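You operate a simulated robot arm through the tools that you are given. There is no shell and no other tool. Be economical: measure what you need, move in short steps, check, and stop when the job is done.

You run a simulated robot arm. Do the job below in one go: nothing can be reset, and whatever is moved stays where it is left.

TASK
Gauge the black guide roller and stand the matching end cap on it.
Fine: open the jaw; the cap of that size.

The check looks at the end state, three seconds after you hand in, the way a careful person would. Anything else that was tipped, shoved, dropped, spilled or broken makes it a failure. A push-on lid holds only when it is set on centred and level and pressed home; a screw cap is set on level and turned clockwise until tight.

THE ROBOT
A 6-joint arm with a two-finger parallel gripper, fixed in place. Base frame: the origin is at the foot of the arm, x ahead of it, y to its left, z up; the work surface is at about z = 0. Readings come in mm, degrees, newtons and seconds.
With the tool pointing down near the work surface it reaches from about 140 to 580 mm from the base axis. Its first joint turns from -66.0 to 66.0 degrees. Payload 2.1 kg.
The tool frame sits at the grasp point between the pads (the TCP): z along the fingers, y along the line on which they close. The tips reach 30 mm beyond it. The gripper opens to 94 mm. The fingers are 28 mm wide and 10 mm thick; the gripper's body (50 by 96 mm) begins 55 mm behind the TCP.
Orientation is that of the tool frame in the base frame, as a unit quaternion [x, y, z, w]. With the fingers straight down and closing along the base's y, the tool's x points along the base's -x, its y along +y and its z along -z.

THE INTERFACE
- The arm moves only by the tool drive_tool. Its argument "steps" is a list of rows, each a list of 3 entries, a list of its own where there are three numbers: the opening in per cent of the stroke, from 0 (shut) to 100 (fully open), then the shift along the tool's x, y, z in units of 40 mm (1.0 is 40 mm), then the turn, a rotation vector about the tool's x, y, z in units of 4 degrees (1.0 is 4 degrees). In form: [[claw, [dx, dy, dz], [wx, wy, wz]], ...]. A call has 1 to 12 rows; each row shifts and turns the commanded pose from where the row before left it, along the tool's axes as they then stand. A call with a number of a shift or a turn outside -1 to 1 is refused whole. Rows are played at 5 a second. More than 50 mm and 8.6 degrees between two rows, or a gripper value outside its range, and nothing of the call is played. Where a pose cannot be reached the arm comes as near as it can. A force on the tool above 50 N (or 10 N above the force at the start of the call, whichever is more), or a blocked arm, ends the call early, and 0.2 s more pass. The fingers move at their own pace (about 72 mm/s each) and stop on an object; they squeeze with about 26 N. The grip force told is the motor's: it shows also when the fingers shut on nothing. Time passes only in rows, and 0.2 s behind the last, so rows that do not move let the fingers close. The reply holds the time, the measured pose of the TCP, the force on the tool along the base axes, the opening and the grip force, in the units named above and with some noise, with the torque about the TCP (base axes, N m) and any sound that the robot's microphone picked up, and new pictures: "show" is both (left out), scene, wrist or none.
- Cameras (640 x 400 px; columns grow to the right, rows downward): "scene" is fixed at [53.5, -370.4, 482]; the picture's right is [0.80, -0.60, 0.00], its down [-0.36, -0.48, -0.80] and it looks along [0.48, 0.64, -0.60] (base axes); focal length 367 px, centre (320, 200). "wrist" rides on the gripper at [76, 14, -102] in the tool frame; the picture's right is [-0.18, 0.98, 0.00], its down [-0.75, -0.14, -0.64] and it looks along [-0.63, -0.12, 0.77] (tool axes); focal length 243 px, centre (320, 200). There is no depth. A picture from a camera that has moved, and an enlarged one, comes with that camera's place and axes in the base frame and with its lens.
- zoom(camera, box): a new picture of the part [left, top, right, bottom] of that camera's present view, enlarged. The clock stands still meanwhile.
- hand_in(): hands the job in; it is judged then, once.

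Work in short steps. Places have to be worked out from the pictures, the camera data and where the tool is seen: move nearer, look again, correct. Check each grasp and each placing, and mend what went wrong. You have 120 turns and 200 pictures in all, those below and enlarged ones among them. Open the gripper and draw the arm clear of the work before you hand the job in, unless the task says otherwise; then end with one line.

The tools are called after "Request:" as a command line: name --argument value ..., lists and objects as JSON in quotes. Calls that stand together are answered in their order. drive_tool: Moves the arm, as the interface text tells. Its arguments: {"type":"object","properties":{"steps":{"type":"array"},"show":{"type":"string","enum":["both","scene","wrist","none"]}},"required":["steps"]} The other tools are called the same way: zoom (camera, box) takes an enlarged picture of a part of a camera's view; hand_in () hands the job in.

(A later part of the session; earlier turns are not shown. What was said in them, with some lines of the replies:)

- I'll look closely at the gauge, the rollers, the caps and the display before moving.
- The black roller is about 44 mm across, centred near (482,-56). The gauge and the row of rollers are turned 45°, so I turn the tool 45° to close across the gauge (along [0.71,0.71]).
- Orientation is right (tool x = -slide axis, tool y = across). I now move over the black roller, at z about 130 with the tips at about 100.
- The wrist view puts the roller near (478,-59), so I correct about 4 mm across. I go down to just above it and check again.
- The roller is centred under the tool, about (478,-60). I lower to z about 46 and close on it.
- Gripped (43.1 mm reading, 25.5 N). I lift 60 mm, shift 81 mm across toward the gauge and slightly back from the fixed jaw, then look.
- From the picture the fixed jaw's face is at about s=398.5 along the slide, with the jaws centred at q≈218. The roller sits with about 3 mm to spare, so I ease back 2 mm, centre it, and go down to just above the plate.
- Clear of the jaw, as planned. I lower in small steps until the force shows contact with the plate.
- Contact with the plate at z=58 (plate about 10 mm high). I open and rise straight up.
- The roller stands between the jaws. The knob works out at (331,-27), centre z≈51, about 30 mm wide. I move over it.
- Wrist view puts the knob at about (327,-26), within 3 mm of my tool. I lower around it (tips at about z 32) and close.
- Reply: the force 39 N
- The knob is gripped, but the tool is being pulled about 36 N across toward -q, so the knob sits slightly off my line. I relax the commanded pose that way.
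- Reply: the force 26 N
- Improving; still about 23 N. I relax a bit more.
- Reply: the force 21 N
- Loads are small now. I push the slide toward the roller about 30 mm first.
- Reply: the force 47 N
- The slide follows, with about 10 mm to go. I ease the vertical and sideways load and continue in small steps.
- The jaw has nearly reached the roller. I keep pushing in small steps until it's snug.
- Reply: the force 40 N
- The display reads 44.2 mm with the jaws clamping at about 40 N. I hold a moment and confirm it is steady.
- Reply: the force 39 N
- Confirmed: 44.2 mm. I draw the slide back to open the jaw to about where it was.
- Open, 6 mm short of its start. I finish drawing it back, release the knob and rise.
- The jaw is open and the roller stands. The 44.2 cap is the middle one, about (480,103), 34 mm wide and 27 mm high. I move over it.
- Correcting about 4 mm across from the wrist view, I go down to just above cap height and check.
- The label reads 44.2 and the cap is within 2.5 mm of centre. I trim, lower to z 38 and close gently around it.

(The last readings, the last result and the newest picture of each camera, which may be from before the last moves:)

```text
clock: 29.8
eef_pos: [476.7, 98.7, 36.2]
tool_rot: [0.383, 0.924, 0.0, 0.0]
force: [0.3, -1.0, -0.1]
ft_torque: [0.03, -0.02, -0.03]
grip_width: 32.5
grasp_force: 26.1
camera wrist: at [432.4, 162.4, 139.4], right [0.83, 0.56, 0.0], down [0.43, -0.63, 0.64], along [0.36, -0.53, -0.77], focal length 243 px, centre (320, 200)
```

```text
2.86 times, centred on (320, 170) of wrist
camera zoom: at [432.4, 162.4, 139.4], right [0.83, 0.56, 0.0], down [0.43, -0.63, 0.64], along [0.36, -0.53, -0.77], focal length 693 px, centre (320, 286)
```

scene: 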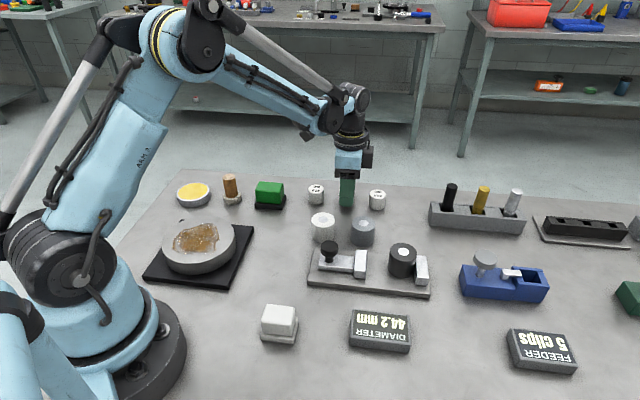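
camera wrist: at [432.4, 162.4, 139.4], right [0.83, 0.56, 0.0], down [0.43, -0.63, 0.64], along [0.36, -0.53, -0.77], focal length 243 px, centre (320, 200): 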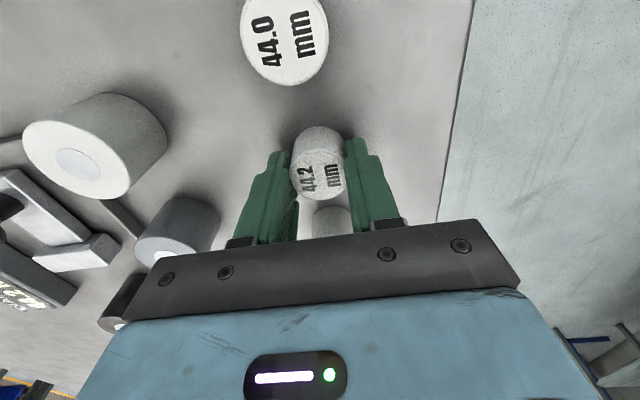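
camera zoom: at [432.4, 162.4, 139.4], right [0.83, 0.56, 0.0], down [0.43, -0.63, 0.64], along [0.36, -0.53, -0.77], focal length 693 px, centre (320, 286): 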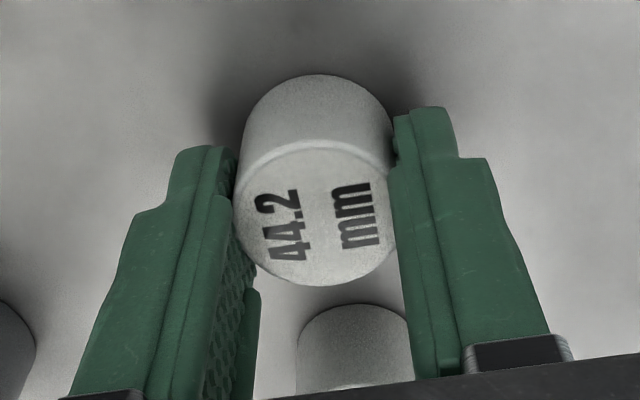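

The 44.2 cap is gripped. I lift it 80 mm and carry it over the black roller at about s=376, q=219.

Request:
drive_tool --steps '[[0, [0, 0, -0.6], [0, 0, 0]], [0, [0, 0, -0.8], [0, 0, 0]], [0, [0, 0, -0.6], [0, 0, 0]], [0, [-0.45, -0.78, 0], [0, 0, 0]], [0, [-0.45, -0.78, 0], [0, 0, 0]], [0, [-0.45, -0.78, 0], [0, 0, 0]], [0, [-0.45, -0.78, 0], [0, 0, 0]], [0, [-0.45, -0.78, 0], [0, 0, 0]], [0, [-0.47, -0.8, 0], [0, 0, 0]], [0, [0, 0, 0], [0, 0, 0]]]'

Request:
zoom --camera "scene" --box '[350, 200, 450, 300]'

Request:
zoom --camera "wrist" --box '[220, 80, 420, 240]'

```text
clock: 32.0
eef_pos: [417.1, -110.2, 120.2]
tool_rot: [0.383, 0.924, 0.0, 0.001]
force: [0.3, -0.9, -0.4]
ft_torque: [-0.03, 0.0, -0.01]
grip_width: 32.6
grasp_force: 25.3
camera wrist: at [374.3, -47.5, 220.3], right [0.82, 0.57, 0.0], down [0.43, -0.63, 0.64], along [0.36, -0.53, -0.77], focal length 243 px, centre (320, 200)
```

scene: 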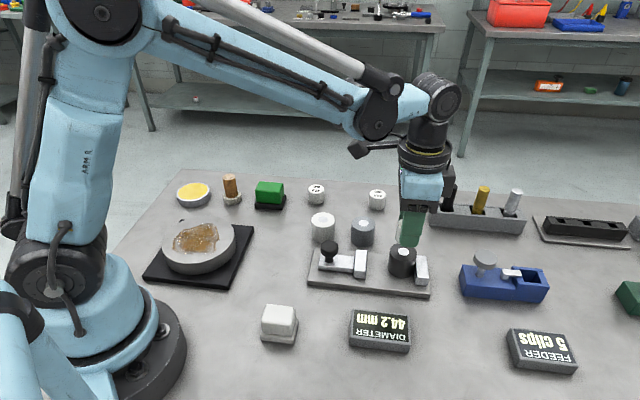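
wrist: 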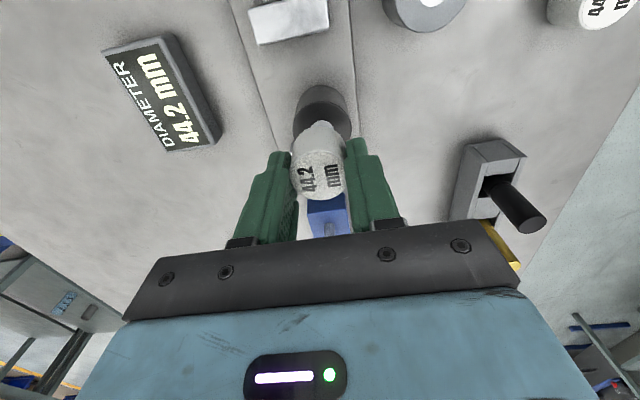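

```text
4.00 times, centred on (400, 250) of scene
camera zoom: at [53.5, -370.4, 482.0], right [0.8, -0.6, 0.0], down [-0.36, -0.48, -0.8], along [0.48, 0.64, -0.6], focal length 1469 px, centre (0, 0)
```

zoom: 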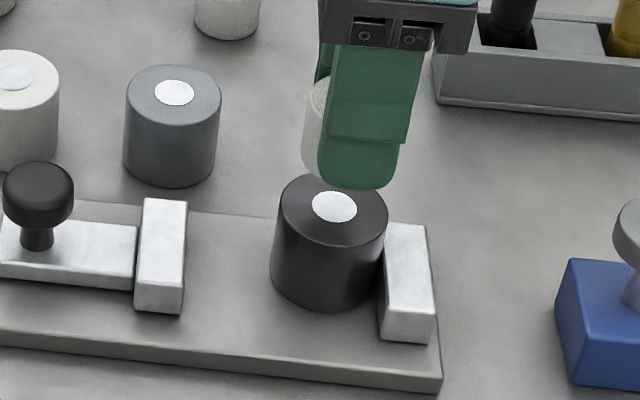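

```text
2.50 times, centred on (320, 160) of wrist
camera zoom: at [374.3, -47.5, 220.3], right [0.82, 0.57, 0.0], down [0.43, -0.63, 0.64], along [0.36, -0.53, -0.77], focal length 606 px, centre (320, 300)
```

zoom: 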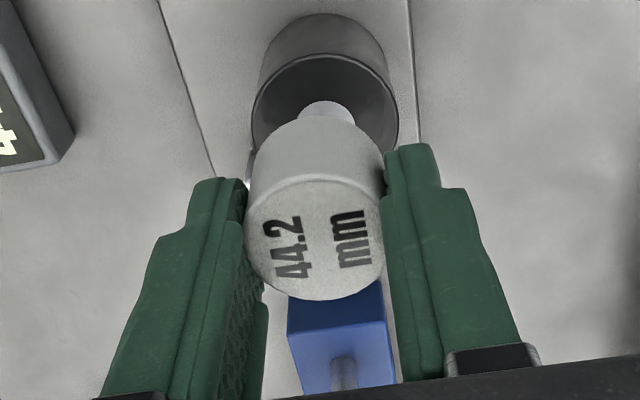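

By scene and wrist together, the cap axis is about 2.5 mm short along the slide and 2 mm short across from the roller axis. I correct this and lower to a few mm above the roller.

Request:
drive_tool --steps '[[0, [-0.063, 0.055, 0.2], [0, 0, 0]], [0, [0, 0, 0.3], [0, 0, 0]], [0, [0, 0, 0.1], [0, 0, 0]], [0, [0, 0, 0], [0, 0, 0]]]'

Request:
zoom --camera "scene" --box '[360, 210, 440, 290]'

Request:
zoom --camera "wrist" --box '[250, 90, 390, 220]'

```text
clock: 33.0
eef_pos: [422.5, -112.7, 94.6]
tool_rot: [0.383, 0.924, 0.0, 0.0]
force: [0.0, -0.9, 0.2]
ft_torque: [0.01, -0.01, 0.03]
grip_width: 32.3
grasp_force: 25.4
camera wrist: at [379.1, -48.5, 196.2], right [0.83, 0.56, 0.0], down [0.43, -0.63, 0.64], along [0.36, -0.53, -0.77], focal length 243 px, centre (320, 200)
```

scene: 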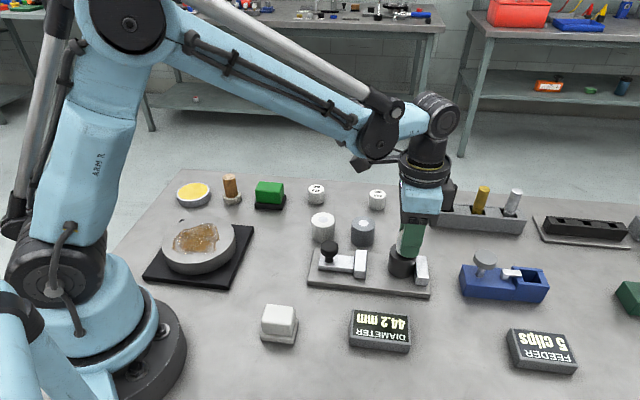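
wrist: 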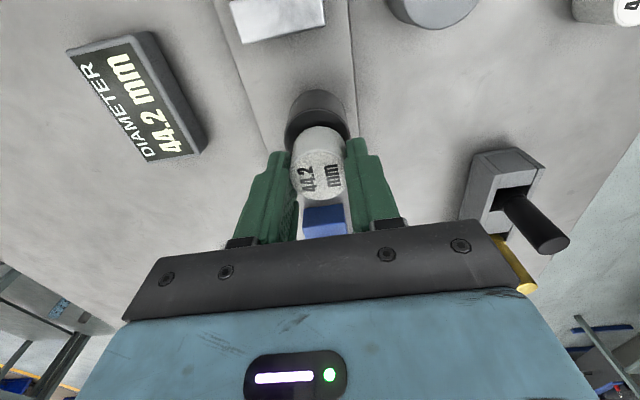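

```text
5.00 times, centred on (400, 250) of scene
camera zoom: at [53.5, -370.4, 482.0], right [0.8, -0.6, 0.0], down [-0.36, -0.48, -0.8], along [0.48, 0.64, -0.6], focal length 1836 px, centre (-80, -50)
```

zoom: 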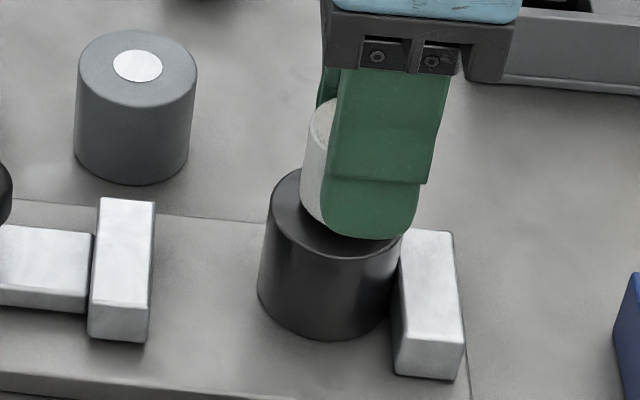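

```text
3.08 times, centred on (320, 155) of wrist
camera zoom: at [379.1, -48.5, 196.2], right [0.83, 0.56, 0.0], down [0.43, -0.63, 0.64], along [0.36, -0.53, -0.77], focal length 746 px, centre (320, 338)
```

zoom: 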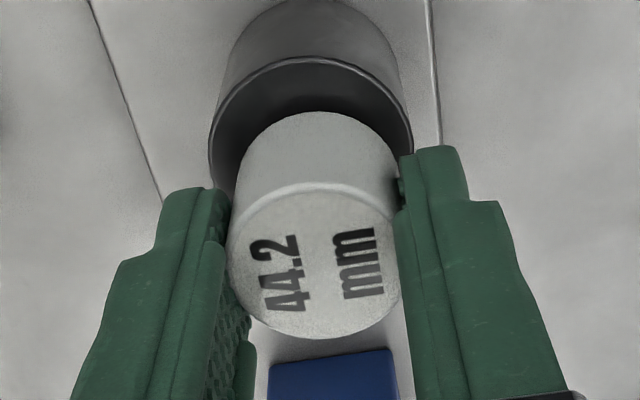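

The close views show the cap about 4.5 mm too far toward the fixed jaw and about 1 mm across. I shift back and recheck.

Request:
drive_tool --steps '[[0, [0.06, -0.02, 0], [0, 0, 0]], [0, [0.05, 0, 0], [0, 0, 0]], [0, [0, 0, 0], [0, 0, 0]]]' --show "none"

Request:
zoom --camera "scene" --box '[360, 210, 440, 290]'

Request:
zoom --camera "wrist" --box '[250, 90, 390, 220]'

```text
clock: 33.8
eef_pos: [418.9, -109.9, 93.6]
tool_rot: [0.383, 0.924, 0.001, 0.0]
force: [-0.6, -0.3, -0.6]
ft_torque: [0.02, 0.0, 0.01]
grip_width: 32.4
grasp_force: 26.1
```

```text
5.00 times, centred on (400, 250) of scene
camera zoom: at [53.5, -370.4, 482.0], right [0.8, -0.6, 0.0], down [-0.36, -0.48, -0.8], along [0.48, 0.64, -0.6], focal length 1836 px, centre (-80, -50)
```

zoom: 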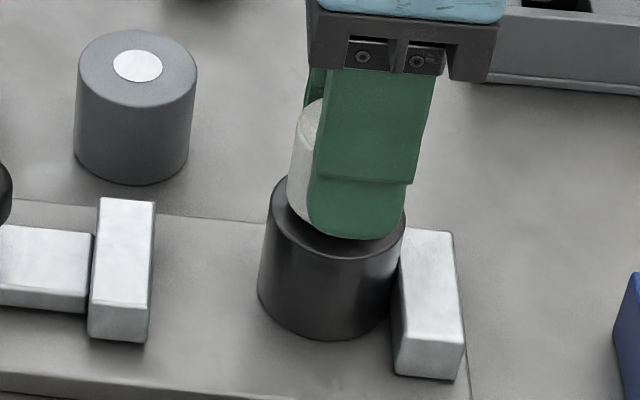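

```text
3.08 times, centred on (320, 155) of wrist
camera zoom: at [375.9, -46.0, 196.1], right [0.83, 0.56, 0.0], down [0.43, -0.63, 0.64], along [0.36, -0.53, -0.77], focal length 746 px, centre (320, 338)
```

zoom: 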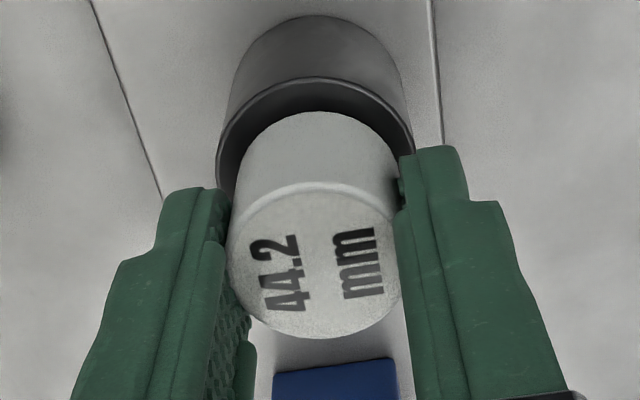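

Both views now agree the cap is concentric to within about 0.5 mm. I lower in fine steps to contact.

Request:
drive_tool --steps '[[0, [0, 0, 0.04], [0, 0, 0]], [0, [0, 0, 0.04], [0, 0, 0]], [0, [0, 0, 0.025], [0, 0, 0]], [0, [0, 0, 0], [0, 0, 0]]]' --show "none"

```text
clock: 34.8
eef_pos: [419.5, -109.2, 90.5]
tool_rot: [0.383, 0.924, 0.0, 0.0]
force: [-0.2, 0.0, 0.0]
ft_torque: [-0.01, -0.01, 0.03]
grip_width: 32.2
grasp_force: 26.2
```

No contact yet at z=90.5; I continue in finer steps.

Request:
drive_tool --steps '[[0, [0, 0, 0.025], [0, 0, 0]], [0, [0, 0, 0.02], [0, 0, 0]], [0, [0, 0, 0], [0, 0, 0]]]' --show "none"

```text
clock: 35.6
eef_pos: [419.6, -110.0, 86.8]
tool_rot: [0.383, 0.924, 0.0, 0.0]
force: [0.1, -0.2, 13.4]
ft_torque: [0.0, 0.03, 0.01]
grip_width: 32.3
grasp_force: 26.1
```

Contact at z=86.8, 13 N with no sideways load. I look before releasing.

Request:
zoom --camera "scene" --box '[360, 210, 440, 290]'

Request:
zoom --camera "wrist" --box '[250, 90, 390, 220]'

```text
5.00 times, centred on (400, 250) of scene
camera zoom: at [53.4, -370.4, 482.0], right [0.8, -0.6, 0.0], down [-0.36, -0.48, -0.8], along [0.48, 0.64, -0.6], focal length 1836 px, centre (-80, -50)
```

zoom: 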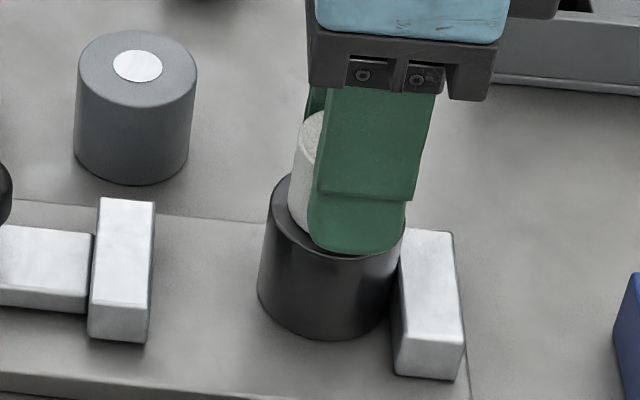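

```text
3.08 times, centred on (320, 155) of wrist
camera zoom: at [376.4, -46.7, 189.4], right [0.83, 0.56, 0.0], down [0.43, -0.63, 0.64], along [0.36, -0.53, -0.77], focal length 746 px, centre (320, 338)
```

zoom: 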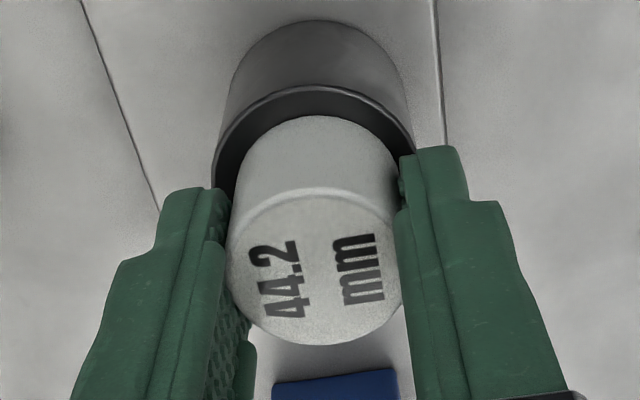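

Well seated and centred. I open the fingers and rise straight up.

Request:
drive_tool --steps '[[0, [0, 0, -0.015], [0, 0, 0]], [40, [0, 0, 0], [0, 0, 0]], [60, [0, 0, 0], [0, 0, 0]], [60, [0, 0, 0], [0, 0, 0]], [60, [0, 0, -0.5], [0, 0, 0]], [60, [0, 0, -1], [0, 0, 0]], [60, [0, 0, -1], [0, 0, 0]], [60, [0.5, 0, -0.5], [0, 0, 0]], [60, [1, 0.3, 0], [0, 0, 0]], [60, [1, 0.3, 0], [0, 0, 0]], [60, [0, 0, 0], [0, 0, 0]]]'

Request:
zoom --camera "scene" --box '[300, 170, 460, 290]'

```text
clock: 38.0
eef_pos: [367.1, -20.1, 209.6]
tool_rot: [0.383, 0.924, -0.001, -0.001]
force: [0.7, 0.5, 0.2]
ft_torque: [0.03, -0.02, 0.03]
grip_width: 56.3
grasp_force: 0.1
camera wrist: at [324.2, 43.5, 311.6], right [0.83, 0.56, 0.0], down [0.43, -0.63, 0.64], along [0.36, -0.53, -0.77], focal length 243 px, centre (320, 200)
```

scene: 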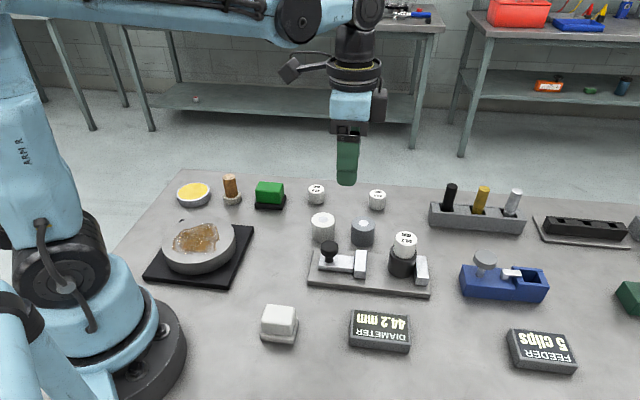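
wrist: 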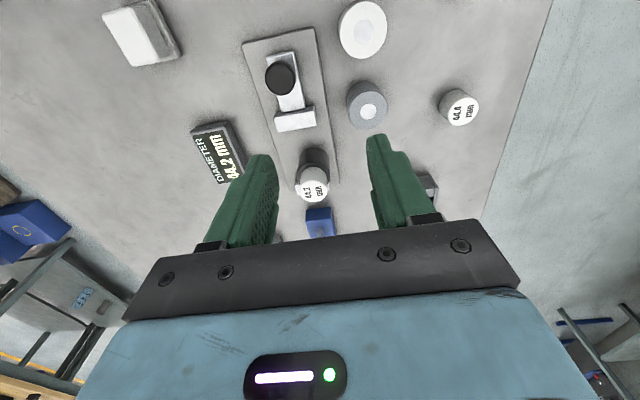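

```text
3.33 times, centred on (380, 230) of scene
camera zoom: at [53.5, -370.4, 482.0], right [0.8, -0.6, 0.0], down [-0.36, -0.48, -0.8], along [0.48, 0.64, -0.6], focal length 1224 px, centre (120, 100)
```

zoom: 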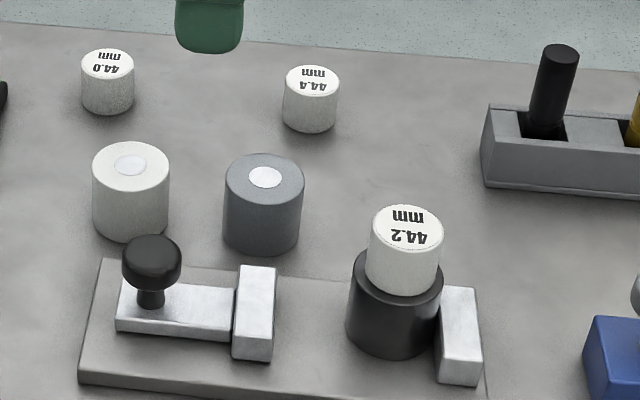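

The 44.2 cap stands level and centred on the black roller. The jaw is open, nothing else has moved, and the arm is clear, so I hand in.

Request:
hand_in

```text
The job is handed in.
```

The black roller gauged 44.2 mm; the jaw is open again, and the 44.2 mm cap stands on the roller, which is still in the gauge.
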